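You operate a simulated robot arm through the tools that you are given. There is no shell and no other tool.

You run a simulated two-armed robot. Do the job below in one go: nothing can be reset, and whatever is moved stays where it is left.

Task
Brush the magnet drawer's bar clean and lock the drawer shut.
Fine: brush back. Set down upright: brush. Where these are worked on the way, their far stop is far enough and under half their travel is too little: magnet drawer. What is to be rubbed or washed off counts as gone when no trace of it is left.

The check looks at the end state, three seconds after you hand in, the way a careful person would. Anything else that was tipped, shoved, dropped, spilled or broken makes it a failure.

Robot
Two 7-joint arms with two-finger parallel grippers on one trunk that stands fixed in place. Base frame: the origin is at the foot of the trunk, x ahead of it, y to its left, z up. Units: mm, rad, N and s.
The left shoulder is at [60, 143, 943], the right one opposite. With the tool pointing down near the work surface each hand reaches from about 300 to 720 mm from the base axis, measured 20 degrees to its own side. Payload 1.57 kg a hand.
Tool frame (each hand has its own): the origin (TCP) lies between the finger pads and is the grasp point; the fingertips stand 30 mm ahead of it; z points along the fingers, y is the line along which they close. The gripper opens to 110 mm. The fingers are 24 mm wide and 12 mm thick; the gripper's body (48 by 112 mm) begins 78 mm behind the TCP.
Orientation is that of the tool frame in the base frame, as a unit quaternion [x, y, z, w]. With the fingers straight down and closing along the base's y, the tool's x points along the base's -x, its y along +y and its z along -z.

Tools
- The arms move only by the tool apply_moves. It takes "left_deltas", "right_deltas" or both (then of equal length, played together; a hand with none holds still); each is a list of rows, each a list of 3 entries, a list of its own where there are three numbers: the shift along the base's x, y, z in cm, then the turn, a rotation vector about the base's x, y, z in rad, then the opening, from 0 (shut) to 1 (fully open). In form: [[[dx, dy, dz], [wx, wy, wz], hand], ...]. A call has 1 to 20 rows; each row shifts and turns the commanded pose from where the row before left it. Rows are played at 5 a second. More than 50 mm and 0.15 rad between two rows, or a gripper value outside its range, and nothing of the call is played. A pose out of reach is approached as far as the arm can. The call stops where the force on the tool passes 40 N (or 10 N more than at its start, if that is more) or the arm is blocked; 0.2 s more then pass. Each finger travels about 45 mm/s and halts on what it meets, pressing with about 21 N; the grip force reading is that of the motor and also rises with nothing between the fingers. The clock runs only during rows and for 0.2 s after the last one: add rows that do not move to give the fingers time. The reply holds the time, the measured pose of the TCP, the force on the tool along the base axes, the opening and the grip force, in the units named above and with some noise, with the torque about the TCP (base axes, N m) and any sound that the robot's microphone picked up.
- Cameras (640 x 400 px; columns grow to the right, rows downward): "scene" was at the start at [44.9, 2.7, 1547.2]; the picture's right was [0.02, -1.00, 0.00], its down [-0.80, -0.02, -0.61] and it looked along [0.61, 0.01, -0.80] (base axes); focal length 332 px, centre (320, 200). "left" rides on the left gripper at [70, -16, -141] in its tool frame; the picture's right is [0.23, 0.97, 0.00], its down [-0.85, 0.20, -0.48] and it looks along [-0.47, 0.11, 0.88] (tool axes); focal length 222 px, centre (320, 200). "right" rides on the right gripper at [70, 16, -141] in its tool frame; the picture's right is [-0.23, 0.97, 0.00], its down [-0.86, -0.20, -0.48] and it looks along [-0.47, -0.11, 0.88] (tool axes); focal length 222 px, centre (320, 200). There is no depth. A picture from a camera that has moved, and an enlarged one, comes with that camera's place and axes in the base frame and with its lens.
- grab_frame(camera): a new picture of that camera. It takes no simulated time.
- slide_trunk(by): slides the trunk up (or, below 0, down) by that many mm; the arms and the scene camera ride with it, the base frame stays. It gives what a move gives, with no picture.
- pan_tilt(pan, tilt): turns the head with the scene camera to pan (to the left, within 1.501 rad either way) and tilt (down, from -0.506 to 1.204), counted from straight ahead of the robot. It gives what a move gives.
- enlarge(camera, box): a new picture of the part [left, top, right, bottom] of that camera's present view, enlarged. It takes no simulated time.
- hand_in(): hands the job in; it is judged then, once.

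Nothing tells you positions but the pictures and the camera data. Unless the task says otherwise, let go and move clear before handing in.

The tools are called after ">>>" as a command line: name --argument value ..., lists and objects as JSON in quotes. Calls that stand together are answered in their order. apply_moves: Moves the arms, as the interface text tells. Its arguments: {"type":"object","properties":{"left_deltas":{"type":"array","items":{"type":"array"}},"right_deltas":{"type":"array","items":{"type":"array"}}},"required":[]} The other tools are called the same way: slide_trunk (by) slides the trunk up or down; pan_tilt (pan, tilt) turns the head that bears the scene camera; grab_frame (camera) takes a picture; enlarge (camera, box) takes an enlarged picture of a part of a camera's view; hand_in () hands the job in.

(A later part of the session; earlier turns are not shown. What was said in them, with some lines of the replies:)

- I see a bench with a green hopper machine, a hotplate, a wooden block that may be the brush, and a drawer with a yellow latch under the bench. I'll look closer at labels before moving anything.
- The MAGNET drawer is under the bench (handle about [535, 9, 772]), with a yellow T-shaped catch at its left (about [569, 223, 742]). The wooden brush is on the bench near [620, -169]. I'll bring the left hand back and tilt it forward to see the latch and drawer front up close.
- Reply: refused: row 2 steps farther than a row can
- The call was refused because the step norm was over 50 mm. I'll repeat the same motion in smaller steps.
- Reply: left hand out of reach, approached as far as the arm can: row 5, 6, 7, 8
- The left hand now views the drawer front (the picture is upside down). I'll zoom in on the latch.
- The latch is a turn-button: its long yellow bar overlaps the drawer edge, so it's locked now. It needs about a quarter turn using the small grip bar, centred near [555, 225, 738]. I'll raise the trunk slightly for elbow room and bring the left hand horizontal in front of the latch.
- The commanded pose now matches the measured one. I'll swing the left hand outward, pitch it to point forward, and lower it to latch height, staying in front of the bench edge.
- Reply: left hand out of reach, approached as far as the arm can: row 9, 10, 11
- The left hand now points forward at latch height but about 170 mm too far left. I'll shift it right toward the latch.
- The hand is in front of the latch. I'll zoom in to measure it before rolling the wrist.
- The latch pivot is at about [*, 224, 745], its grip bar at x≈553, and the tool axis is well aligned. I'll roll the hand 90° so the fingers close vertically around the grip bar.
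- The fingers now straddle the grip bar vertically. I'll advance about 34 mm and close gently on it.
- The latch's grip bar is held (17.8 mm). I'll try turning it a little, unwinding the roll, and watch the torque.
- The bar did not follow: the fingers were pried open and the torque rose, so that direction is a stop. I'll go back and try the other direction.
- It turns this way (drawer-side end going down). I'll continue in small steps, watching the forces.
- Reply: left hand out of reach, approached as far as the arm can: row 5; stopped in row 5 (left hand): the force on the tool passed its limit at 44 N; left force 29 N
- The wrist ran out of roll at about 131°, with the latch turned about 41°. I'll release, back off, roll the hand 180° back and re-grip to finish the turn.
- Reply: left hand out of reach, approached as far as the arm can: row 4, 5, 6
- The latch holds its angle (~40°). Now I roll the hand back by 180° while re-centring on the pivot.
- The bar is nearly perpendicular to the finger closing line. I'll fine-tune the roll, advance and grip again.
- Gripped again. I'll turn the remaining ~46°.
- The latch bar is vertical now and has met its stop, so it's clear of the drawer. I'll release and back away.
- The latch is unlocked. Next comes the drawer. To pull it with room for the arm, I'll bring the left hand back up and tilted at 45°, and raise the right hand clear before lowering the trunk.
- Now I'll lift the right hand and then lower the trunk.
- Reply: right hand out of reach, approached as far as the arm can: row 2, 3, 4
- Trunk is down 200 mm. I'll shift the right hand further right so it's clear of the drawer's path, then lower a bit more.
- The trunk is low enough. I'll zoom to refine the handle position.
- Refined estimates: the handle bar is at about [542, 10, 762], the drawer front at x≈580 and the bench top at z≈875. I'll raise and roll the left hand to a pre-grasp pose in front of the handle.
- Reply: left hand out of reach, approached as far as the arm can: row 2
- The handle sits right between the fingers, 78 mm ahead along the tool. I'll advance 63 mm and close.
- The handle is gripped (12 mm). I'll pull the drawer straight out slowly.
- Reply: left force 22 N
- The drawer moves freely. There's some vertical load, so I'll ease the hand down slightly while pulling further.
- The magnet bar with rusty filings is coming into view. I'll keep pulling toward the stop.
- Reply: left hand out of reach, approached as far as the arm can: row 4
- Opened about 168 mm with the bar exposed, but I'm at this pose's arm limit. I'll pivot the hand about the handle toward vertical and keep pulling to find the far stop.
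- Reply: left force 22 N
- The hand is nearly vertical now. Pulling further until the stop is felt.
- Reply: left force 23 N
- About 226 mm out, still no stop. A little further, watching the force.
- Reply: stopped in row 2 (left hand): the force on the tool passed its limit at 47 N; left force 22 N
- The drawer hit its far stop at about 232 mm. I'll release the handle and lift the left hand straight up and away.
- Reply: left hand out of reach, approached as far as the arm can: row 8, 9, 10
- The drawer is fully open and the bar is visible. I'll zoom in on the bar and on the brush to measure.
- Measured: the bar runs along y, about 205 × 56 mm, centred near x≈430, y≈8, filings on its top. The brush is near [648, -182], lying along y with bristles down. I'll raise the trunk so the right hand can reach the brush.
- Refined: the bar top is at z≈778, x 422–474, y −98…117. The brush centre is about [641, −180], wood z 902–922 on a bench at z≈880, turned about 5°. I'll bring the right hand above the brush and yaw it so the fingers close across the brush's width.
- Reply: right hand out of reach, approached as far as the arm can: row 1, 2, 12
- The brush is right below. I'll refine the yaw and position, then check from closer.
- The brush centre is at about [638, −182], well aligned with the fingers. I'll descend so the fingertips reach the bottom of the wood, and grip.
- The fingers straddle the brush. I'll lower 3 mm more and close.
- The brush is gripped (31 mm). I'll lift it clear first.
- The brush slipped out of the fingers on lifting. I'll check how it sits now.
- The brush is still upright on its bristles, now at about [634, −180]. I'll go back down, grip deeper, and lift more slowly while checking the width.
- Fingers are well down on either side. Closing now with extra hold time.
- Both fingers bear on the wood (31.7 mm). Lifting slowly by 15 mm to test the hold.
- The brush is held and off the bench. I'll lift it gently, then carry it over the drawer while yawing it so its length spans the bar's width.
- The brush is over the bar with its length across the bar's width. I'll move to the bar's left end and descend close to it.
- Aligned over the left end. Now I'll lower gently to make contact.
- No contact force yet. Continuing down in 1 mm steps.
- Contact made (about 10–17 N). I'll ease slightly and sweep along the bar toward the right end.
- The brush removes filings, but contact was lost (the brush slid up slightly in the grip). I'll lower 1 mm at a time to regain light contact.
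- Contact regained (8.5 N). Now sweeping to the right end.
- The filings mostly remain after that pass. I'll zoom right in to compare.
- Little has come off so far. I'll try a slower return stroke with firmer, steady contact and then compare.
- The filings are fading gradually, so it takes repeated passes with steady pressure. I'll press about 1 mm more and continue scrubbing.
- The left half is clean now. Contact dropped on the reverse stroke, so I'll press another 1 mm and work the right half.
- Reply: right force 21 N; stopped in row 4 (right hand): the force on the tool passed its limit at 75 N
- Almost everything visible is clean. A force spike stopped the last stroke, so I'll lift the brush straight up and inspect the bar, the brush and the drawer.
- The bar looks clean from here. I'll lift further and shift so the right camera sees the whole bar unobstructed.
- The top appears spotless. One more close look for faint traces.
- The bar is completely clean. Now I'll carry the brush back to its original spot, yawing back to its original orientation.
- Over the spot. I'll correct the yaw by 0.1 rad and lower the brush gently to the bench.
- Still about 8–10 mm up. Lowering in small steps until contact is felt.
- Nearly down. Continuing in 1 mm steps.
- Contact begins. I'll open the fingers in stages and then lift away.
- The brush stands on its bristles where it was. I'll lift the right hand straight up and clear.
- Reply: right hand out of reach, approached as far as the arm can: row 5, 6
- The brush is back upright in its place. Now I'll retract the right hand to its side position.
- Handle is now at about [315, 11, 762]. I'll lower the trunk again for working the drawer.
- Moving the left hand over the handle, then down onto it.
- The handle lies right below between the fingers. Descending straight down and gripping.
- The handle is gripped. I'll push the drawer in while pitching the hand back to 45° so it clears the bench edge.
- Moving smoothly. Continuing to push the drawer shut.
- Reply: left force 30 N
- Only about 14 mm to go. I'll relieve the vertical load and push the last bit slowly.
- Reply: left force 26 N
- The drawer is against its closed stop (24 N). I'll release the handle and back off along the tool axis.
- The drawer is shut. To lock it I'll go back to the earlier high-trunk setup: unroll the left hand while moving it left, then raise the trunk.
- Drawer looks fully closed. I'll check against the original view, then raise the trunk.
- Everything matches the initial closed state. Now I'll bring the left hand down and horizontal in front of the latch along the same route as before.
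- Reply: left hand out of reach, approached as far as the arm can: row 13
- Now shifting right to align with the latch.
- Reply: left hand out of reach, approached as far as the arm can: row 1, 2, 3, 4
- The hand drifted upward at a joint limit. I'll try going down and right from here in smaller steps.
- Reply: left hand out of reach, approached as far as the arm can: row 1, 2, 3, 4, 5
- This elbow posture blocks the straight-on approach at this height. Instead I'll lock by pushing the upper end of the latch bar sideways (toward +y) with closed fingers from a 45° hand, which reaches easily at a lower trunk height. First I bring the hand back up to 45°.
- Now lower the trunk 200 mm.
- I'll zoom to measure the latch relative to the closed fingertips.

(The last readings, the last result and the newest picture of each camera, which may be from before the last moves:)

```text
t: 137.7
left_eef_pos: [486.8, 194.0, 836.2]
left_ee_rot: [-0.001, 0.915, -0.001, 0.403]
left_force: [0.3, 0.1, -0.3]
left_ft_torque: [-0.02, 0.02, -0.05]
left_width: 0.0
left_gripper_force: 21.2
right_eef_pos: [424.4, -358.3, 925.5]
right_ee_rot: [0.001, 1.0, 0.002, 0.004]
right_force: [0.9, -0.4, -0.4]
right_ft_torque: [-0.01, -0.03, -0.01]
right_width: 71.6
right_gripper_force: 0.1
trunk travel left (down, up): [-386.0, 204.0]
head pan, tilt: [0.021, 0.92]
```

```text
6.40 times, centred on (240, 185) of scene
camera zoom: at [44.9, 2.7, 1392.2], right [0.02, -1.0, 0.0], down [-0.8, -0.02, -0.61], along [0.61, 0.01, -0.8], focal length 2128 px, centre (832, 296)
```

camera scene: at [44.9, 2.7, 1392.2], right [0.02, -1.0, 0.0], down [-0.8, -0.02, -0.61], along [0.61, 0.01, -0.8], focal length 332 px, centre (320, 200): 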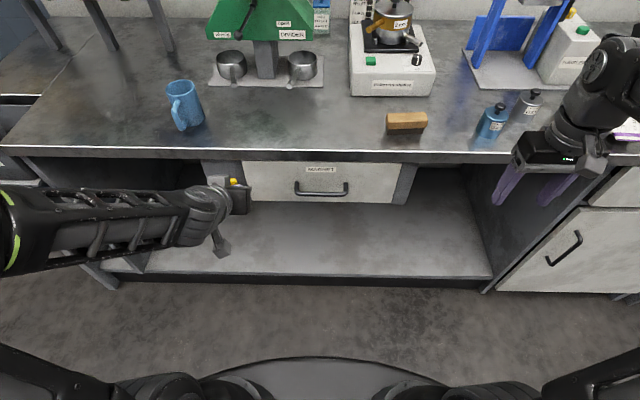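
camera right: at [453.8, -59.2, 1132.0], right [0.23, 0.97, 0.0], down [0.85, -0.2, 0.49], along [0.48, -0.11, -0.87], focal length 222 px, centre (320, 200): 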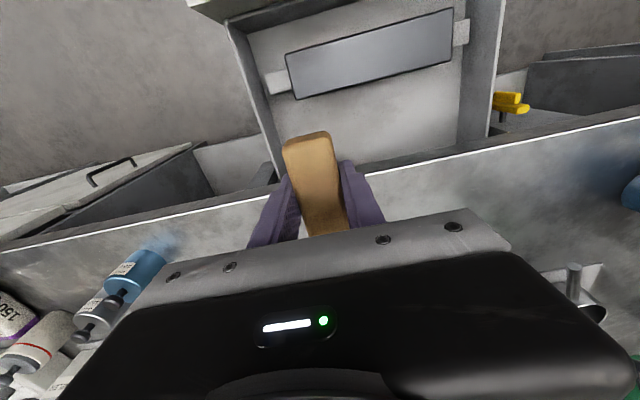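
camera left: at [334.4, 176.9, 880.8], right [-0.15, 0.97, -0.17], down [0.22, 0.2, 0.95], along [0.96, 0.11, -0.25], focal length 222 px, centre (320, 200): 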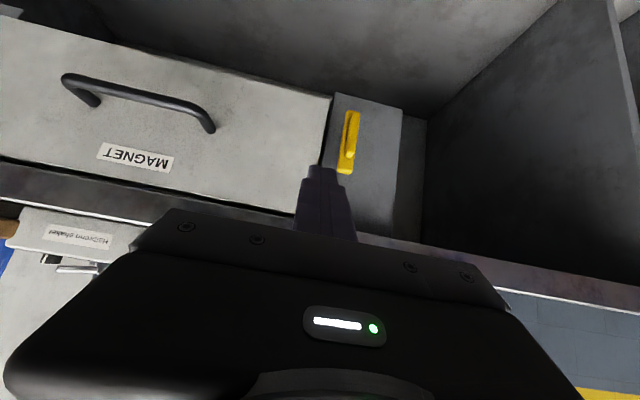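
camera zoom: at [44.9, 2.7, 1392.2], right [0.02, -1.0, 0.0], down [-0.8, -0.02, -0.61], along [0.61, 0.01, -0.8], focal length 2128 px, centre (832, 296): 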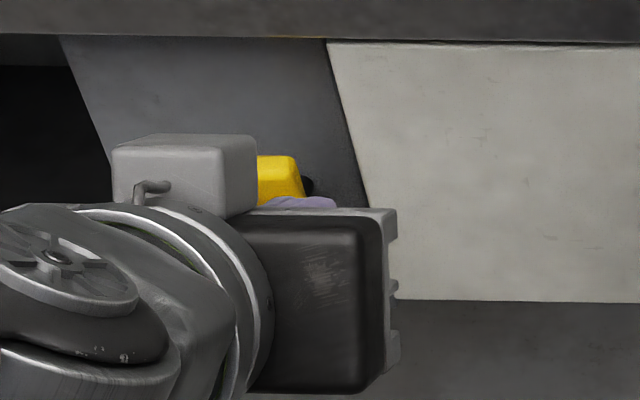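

The latch top end is at about [567, 225, 785], slightly left of my closed fingertips. I'll bring the fingertips in just to the right of the latch's upper end, keeping clear of the drawer front.

>>> apply_moves --left_deltas '[[[1.2, 0, -1.0], [0, 0, 0], 0.0], [[1.2, 0.1, -1.0], [0, 0, 0], 0.0], [[1.2, 0.1, -1.0], [0, 0, 0], 0.0], [[1.1, 0, -1.0], [0, 0, 0], 0.0], [[0.8, 0, -0.7], [0, 0, 0], 0.0], [[0, 0, 0], [0, 0, 0], 0.0]]'

>>> enlarge --camera "left" --box '[250, 80, 410, 180]'

>>> enlarge --camera "scene" --box '[190, 155, 290, 215]'

```text
t: 139.1
left_eef_pos: [542.0, 197.0, 788.1]
left_ee_rot: [-0.001, 0.915, -0.003, 0.403]
left_force: [0.7, -0.6, -0.2]
left_ft_torque: [0.03, 0.01, 0.0]
left_width: 0.0
left_gripper_force: 20.7
right_eef_pos: [424.2, -357.8, 925.3]
right_ee_rot: [0.002, 1.0, 0.001, 0.005]
right_force: [0.3, 0.7, -0.5]
right_ft_torque: [-0.02, 0.04, -0.02]
right_width: 71.4
right_gripper_force: 0.0
trunk travel left (down, up): [-386.0, 204.0]
head pan, tilt: [0.021, 0.92]
```

```text
4.00 times, centred on (330, 130) of left
camera zoom: at [390.4, 180.4, 832.9], right [-0.15, 0.97, -0.17], down [0.22, 0.2, 0.95], along [0.96, 0.11, -0.25], focal length 888 px, centre (280, 480)
```

zoom: 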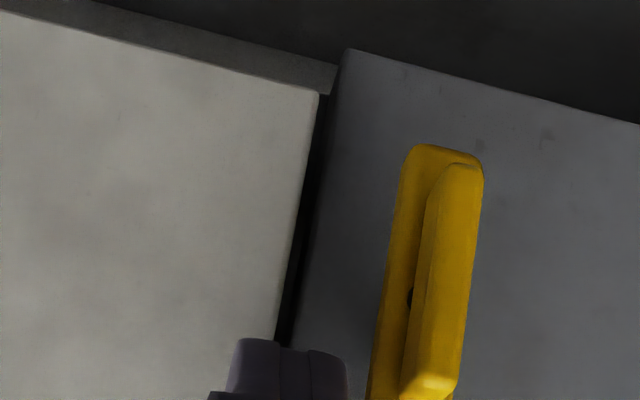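

```text
6.40 times, centred on (240, 185) of scene
camera zoom: at [44.9, 2.7, 1392.2], right [0.02, -1.0, 0.0], down [-0.8, -0.02, -0.61], along [0.61, 0.01, -0.8], focal length 2128 px, centre (832, 296)
```

zoom: 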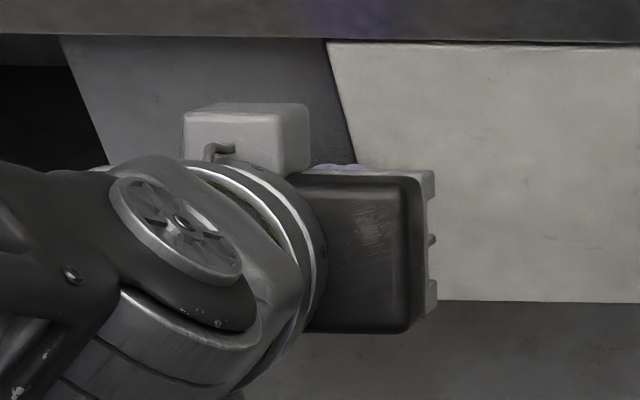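

The fingertips are just right of the latch. Now I push it left along an arc.

>>> apply_moves --left_deltas '[[[0, 0.6, 0], [0, 0, 0], 0.0], [[0, 0.5, 0.2], [0, 0, 0], 0.0], [[0, 0.5, 0.3], [0, 0, 0], 0.0], [[0, 0.5, 0.3], [0, 0, 0], 0.0], [[0, 0.5, 0.2], [0, 0, 0], 0.0]]'

>>> grab_frame --camera "left"

>>> enlarge --camera "left" --box '[250, 80, 410, 180]'

```text
t: 140.3
left_eef_pos: [540.5, 222.3, 798.4]
left_ee_rot: [-0.001, 0.915, -0.002, 0.403]
left_force: [-0.6, -1.2, 0.8]
left_ft_torque: [0.02, 0.01, -0.02]
left_width: 0.0
left_gripper_force: 21.3
right_eef_pos: [424.1, -358.7, 926.3]
right_ee_rot: [0.002, 1.0, 0.0, 0.005]
right_force: [0.4, 0.5, 0.6]
right_ft_torque: [0.02, -0.03, -0.02]
right_width: 71.7
right_gripper_force: 0.0
trunk travel left (down, up): [-386.0, 204.0]
head pan, tilt: [0.021, 0.92]
```

```text
taken
camera left: at [388.8, 205.5, 843.0], right [-0.15, 0.97, -0.17], down [0.22, 0.2, 0.95], along [0.96, 0.11, -0.25], focal length 222 px, centre (320, 200)
```

left: 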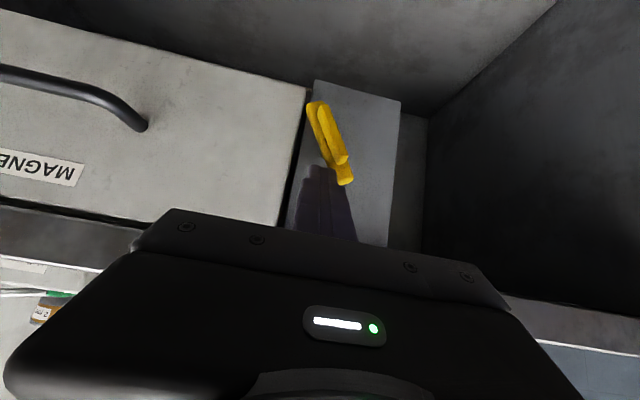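

```text
4.00 times, centred on (330, 130) of left
camera zoom: at [388.8, 205.5, 843.0], right [-0.15, 0.97, -0.17], down [0.22, 0.2, 0.95], along [0.96, 0.11, -0.25], focal length 888 px, centre (280, 480)
```

zoom: 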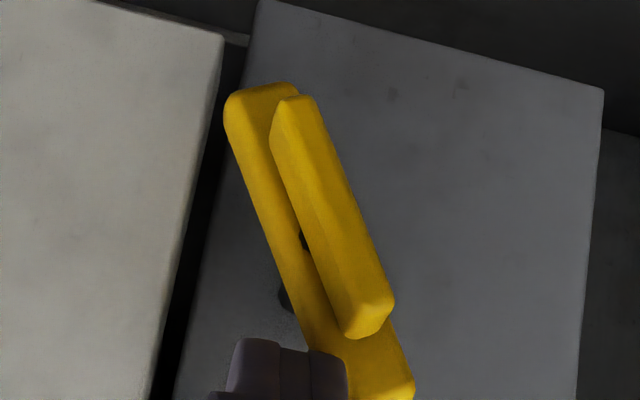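

The latch is turning. I'll continue along the arc, then press down on its left half.

>>> apply_moves --left_deltas '[[[0, 0.5, 0.1], [0, 0, 0], 0.0], [[0, 0.6, 0], [0, 0, 0], 0.0], [[0, 0.5, -0.2], [0, 0, 0], 0.0], [[0, 0.5, -0.4], [0, 0, 0], 0.0]]'

>>> enlarge --camera "left" --box '[230, 80, 430, 205]'

```text
t: 141.3
left_eef_pos: [540.9, 243.5, 794.9]
left_ee_rot: [-0.001, 0.915, -0.002, 0.403]
left_force: [-0.4, 0.0, 0.2]
left_ft_torque: [0.0, 0.0, 0.0]
left_width: 0.1
left_gripper_force: 21.0
right_eef_pos: [424.6, -358.1, 925.1]
right_ee_rot: [0.002, 1.0, 0.0, 0.005]
right_force: [-0.5, 0.1, 0.7]
right_ft_torque: [0.01, -0.02, 0.0]
right_width: 71.7
right_gripper_force: 0.0
trunk travel left (down, up): [-386.0, 204.0]
head pan, tilt: [0.021, 0.92]
```

```text
3.20 times, centred on (330, 142) of left
camera zoom: at [388.6, 226.0, 838.7], right [-0.15, 0.97, -0.17], down [0.22, 0.2, 0.95], along [0.96, 0.11, -0.25], focal length 711 px, centre (288, 384)
```

zoom: 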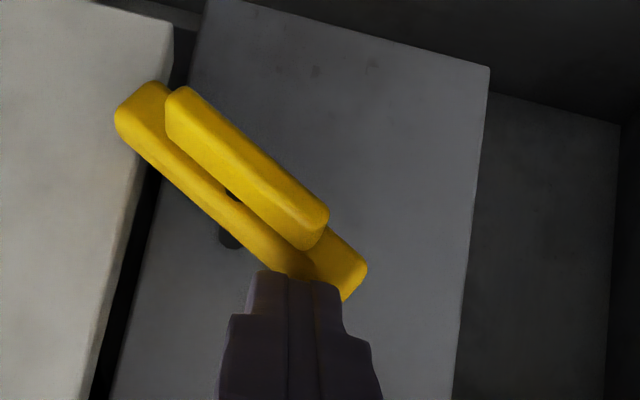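

About 25° short of horizontal. Now pressing down on the left half to finish.

>>> apply_moves --left_deltas '[[[0, 0.3, -0.4], [0, 0, 0], 0.0], [[0, 0.2, -0.4], [0, 0, 0], 0.0], [[0, 0.1, -0.3], [0, 0, 0], 0.0]]'

>>> enlarge --camera "left" --box '[230, 80, 430, 205]'

```text
t: 142.1
left_eef_pos: [541.2, 250.8, 782.3]
left_ee_rot: [-0.001, 0.915, -0.002, 0.404]
left_force: [-1.9, 1.6, 0.1]
left_ft_torque: [0.02, 0.04, 0.04]
left_width: 0.0
left_gripper_force: 20.7
right_eef_pos: [423.7, -357.8, 925.6]
right_ee_rot: [0.002, 1.0, 0.001, 0.004]
right_force: [0.0, 0.3, -0.7]
right_ft_torque: [0.02, 0.0, 0.01]
right_width: 71.6
right_gripper_force: 0.0
trunk travel left (down, up): [-386.0, 204.0]
head pan, tilt: [0.021, 0.92]
```

```text
3.20 times, centred on (330, 142) of left
camera zoom: at [388.6, 232.9, 827.0], right [-0.15, 0.97, -0.17], down [0.22, 0.2, 0.95], along [0.96, 0.11, -0.25], focal length 711 px, centre (288, 384)
```

zoom: 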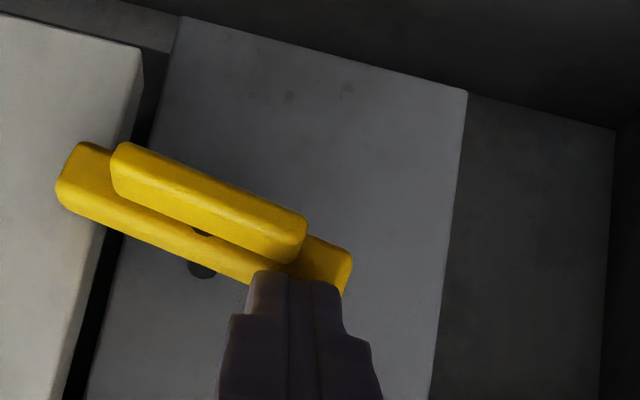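

About 7° remaining. Pressing down further until the stop is felt.

>>> apply_moves --left_deltas '[[[0, 0, -0.2], [0, 0, 0], 0.0], [[0, 0, -0.2], [0, 0, 0], 0.0]]'

>>> apply_moves --left_deltas '[[[0, 0, -0.1], [0, 0, 0], 0.0], [[0, 0, -0.1], [0, 0, 0], 0.0]]'

>>> enlarge --camera "left" --box '[230, 80, 430, 205]'

```text
t: 142.7
left_eef_pos: [539.8, 248.6, 780.0]
left_ee_rot: [0.0, 0.915, -0.002, 0.404]
left_force: [-0.7, -0.4, 0.3]
left_ft_torque: [0.01, 0.0, 0.0]
left_width: 0.0
left_gripper_force: 20.7
right_eef_pos: [424.4, -359.1, 925.6]
right_ee_rot: [0.001, 1.0, 0.0, 0.005]
right_force: [0.4, 0.5, 0.3]
right_ft_torque: [0.0, -0.02, 0.0]
right_width: 71.4
right_gripper_force: 0.2
trunk travel left (down, up): [-386.0, 204.0]
head pan, tilt: [0.021, 0.92]
```

```text
t: 143.3
left_eef_pos: [540.4, 248.9, 777.0]
left_ee_rot: [-0.002, 0.915, -0.002, 0.403]
left_force: [-0.5, 0.0, 2.1]
left_ft_torque: [0.02, 0.0, 0.0]
left_width: 0.1
left_gripper_force: 20.7
right_eef_pos: [424.8, -358.6, 925.0]
right_ee_rot: [0.002, 1.0, 0.001, 0.006]
right_force: [0.8, -0.1, -0.4]
right_ft_torque: [0.01, 0.01, 0.01]
right_width: 71.4
right_gripper_force: 0.0
trunk travel left (down, up): [-386.0, 204.0]
head pan, tilt: [0.021, 0.92]
```

```text
3.20 times, centred on (330, 142) of left
camera zoom: at [388.6, 232.1, 821.7], right [-0.15, 0.97, -0.17], down [0.22, 0.2, 0.95], along [0.96, 0.11, -0.25], focal length 711 px, centre (288, 384)
```

zoom: 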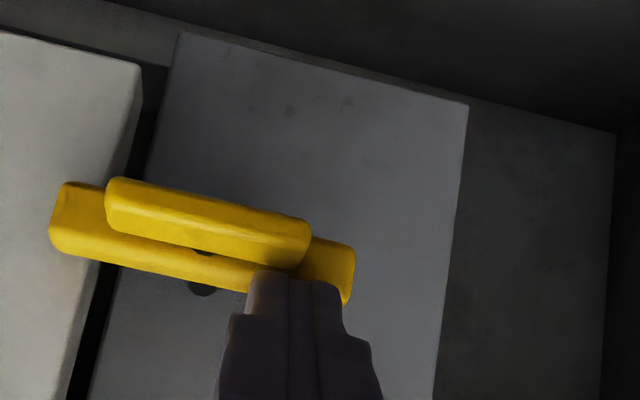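

The bar is now horizontal. I'll press slightly more to confirm the stop.

>>> apply_moves --left_deltas '[[[0, 0, -0.1], [0, 0, 0], 0.0]]'

>>> apply_moves --left_deltas '[[[0, 0, -0.1], [0, 0, 0], 0.0]]'

>>> enlarge --camera "left" --box '[230, 80, 430, 205]'

```text
t: 143.7
left_eef_pos: [540.2, 249.3, 777.7]
left_ee_rot: [-0.001, 0.914, -0.002, 0.405]
left_force: [-0.7, 0.7, 4.4]
left_ft_torque: [0.04, -0.05, 0.02]
left_width: 0.0
left_gripper_force: 21.1
right_eef_pos: [424.2, -358.4, 925.5]
right_ee_rot: [0.001, 1.0, 0.001, 0.005]
right_force: [0.2, -0.8, 0.1]
right_ft_torque: [0.01, 0.01, -0.01]
right_width: 71.5
right_gripper_force: 0.1
trunk travel left (down, up): [-386.0, 204.0]
head pan, tilt: [0.021, 0.92]
```

```text
t: 144.1
left_eef_pos: [540.6, 249.2, 777.4]
left_ee_rot: [0.0, 0.914, -0.002, 0.406]
left_force: [-3.3, -0.8, 13.2]
left_ft_torque: [-0.04, -0.06, 0.13]
left_width: 0.0
left_gripper_force: 21.9
right_eef_pos: [423.5, -358.2, 925.0]
right_ee_rot: [0.001, 1.0, 0.001, 0.006]
right_force: [0.3, -0.4, -0.2]
right_ft_torque: [0.01, 0.02, -0.02]
right_width: 71.6
right_gripper_force: 0.0
trunk travel left (down, up): [-386.0, 204.0]
head pan, tilt: [0.021, 0.92]
```

```text
3.20 times, centred on (330, 142) of left
camera zoom: at [388.6, 231.8, 821.0], right [-0.15, 0.97, -0.17], down [0.22, 0.2, 0.95], along [0.96, 0.11, -0.24], focal length 711 px, centre (288, 384)
```

zoom: 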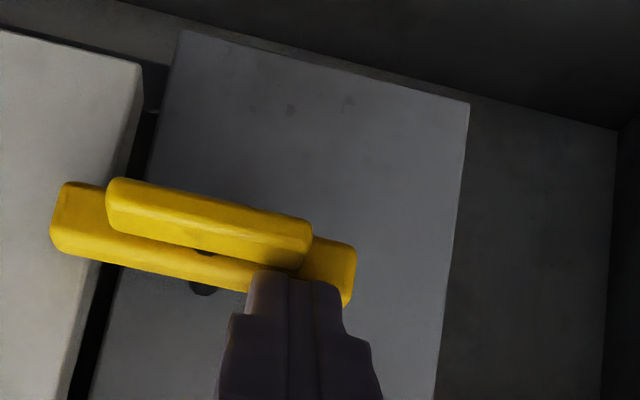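

The latch is hard against its locked stop. I'll lift off and back the hand away along its axis.

>>> apply_moves --left_deltas '[[[0, 0, 0.5], [0, 0, 0], 0.0], [[-0.5, 0, 0.8], [0, 0, 0], 0.0], [[-1.4, 0, 1.3], [0, 0, 0], 0.0], [[-1.5, 0, 1.4], [0, 0, 0], 0.0], [[-1.5, 1, 1.4], [0, 0, 0], 0.0], [[-0.5, 3, 1], [0, 0, 0], 0.0], [[0, 4, 0.5], [0, 0, 0], 0.0], [[0, 4, 0.5], [0, 0, 0], 0.0], [[0, 3, 0], [0, 0, 0], 0.0], [[0, 0, 0], [0, 0, 0], 0.2]]'

>>> grab_frame --camera "scene"

>>> enlarge --camera "scene" --box '[190, 145, 430, 215]'

>>> grab_frame --camera "left"

```text
t: 146.3
left_eef_pos: [484.2, 399.1, 849.0]
left_ee_rot: [-0.001, 0.915, -0.002, 0.403]
left_force: [0.6, -0.2, 0.1]
left_ft_torque: [0.0, 0.03, 0.08]
left_width: 21.8
left_gripper_force: 0.2
right_eef_pos: [424.0, -358.4, 926.2]
right_ee_rot: [0.001, 1.0, 0.002, 0.005]
right_force: [0.1, -0.1, -1.0]
right_ft_torque: [-0.02, -0.03, 0.01]
right_width: 71.4
right_gripper_force: 0.1
trunk travel left (down, up): [-386.0, 204.0]
head pan, tilt: [0.021, 0.92]
```

```text
taken
camera scene: at [44.9, 2.7, 1392.2], right [0.02, -1.0, 0.0], down [-0.8, -0.02, -0.61], along [0.61, 0.01, -0.8], focal length 332 px, centre (320, 200)
```

scene: 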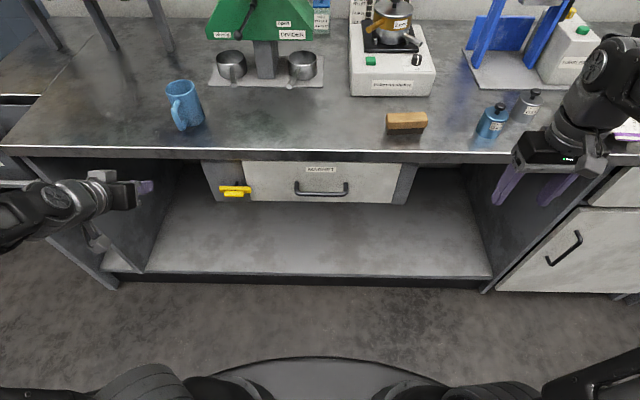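

```text
2.67 times, centred on (310, 180) of scene
camera zoom: at [44.9, 2.7, 1392.2], right [0.02, -1.0, 0.0], down [-0.8, -0.02, -0.61], along [0.61, 0.01, -0.8], focal length 887 px, centre (347, 253)
```

zoom: 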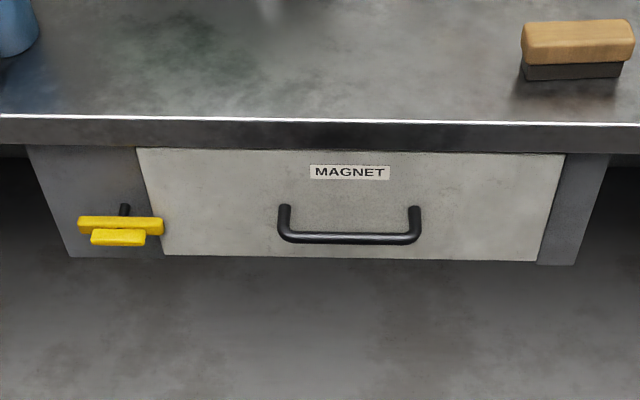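

```text
taken
camera left: at [332.3, 383.3, 892.6], right [-0.15, 0.97, -0.17], down [0.22, 0.2, 0.95], along [0.96, 0.11, -0.25], focal length 222 px, centre (320, 200)
```

left: 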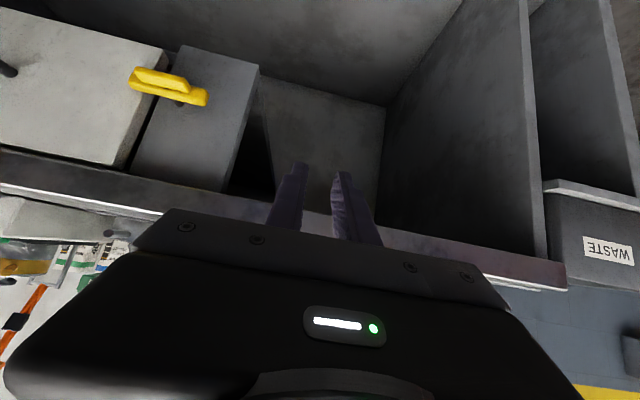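

The drawer is shut with its latch horizontal across the edge, as it was at the start. The bar was clean before I closed it, the brush stands upright in its old place, and both hands are empty and clear. I'm handing in.

>>> hand_in

```text
The job is handed in.
```

I brushed the magnet drawer's bar clean, pushed the drawer shut, turned its latch back to locked, and handed the job in.

- **Bar:** I pulled the drawer out to its far stop and brushed until close-up views of the bar's top and front showed no filings. I did not see its back face.
- **Drawer and latch:** The drawer looks the same as in the starting view. The yellow latch is horizontal across its edge, against its stop.
- **Brush:** It stands upright on its bristles, within a few millimetres of where it started. It slipped out of the grip the first time I lifted it, but stayed upright.
- **Force spike:** One brushing stroke was stopped at 75 N, probably because the fingertips touched the bar, and the drawer moved in by about 5 mm. I saw no damage.

Both hands are empty and clear, and nothing else on the bench looked moved or tipped.
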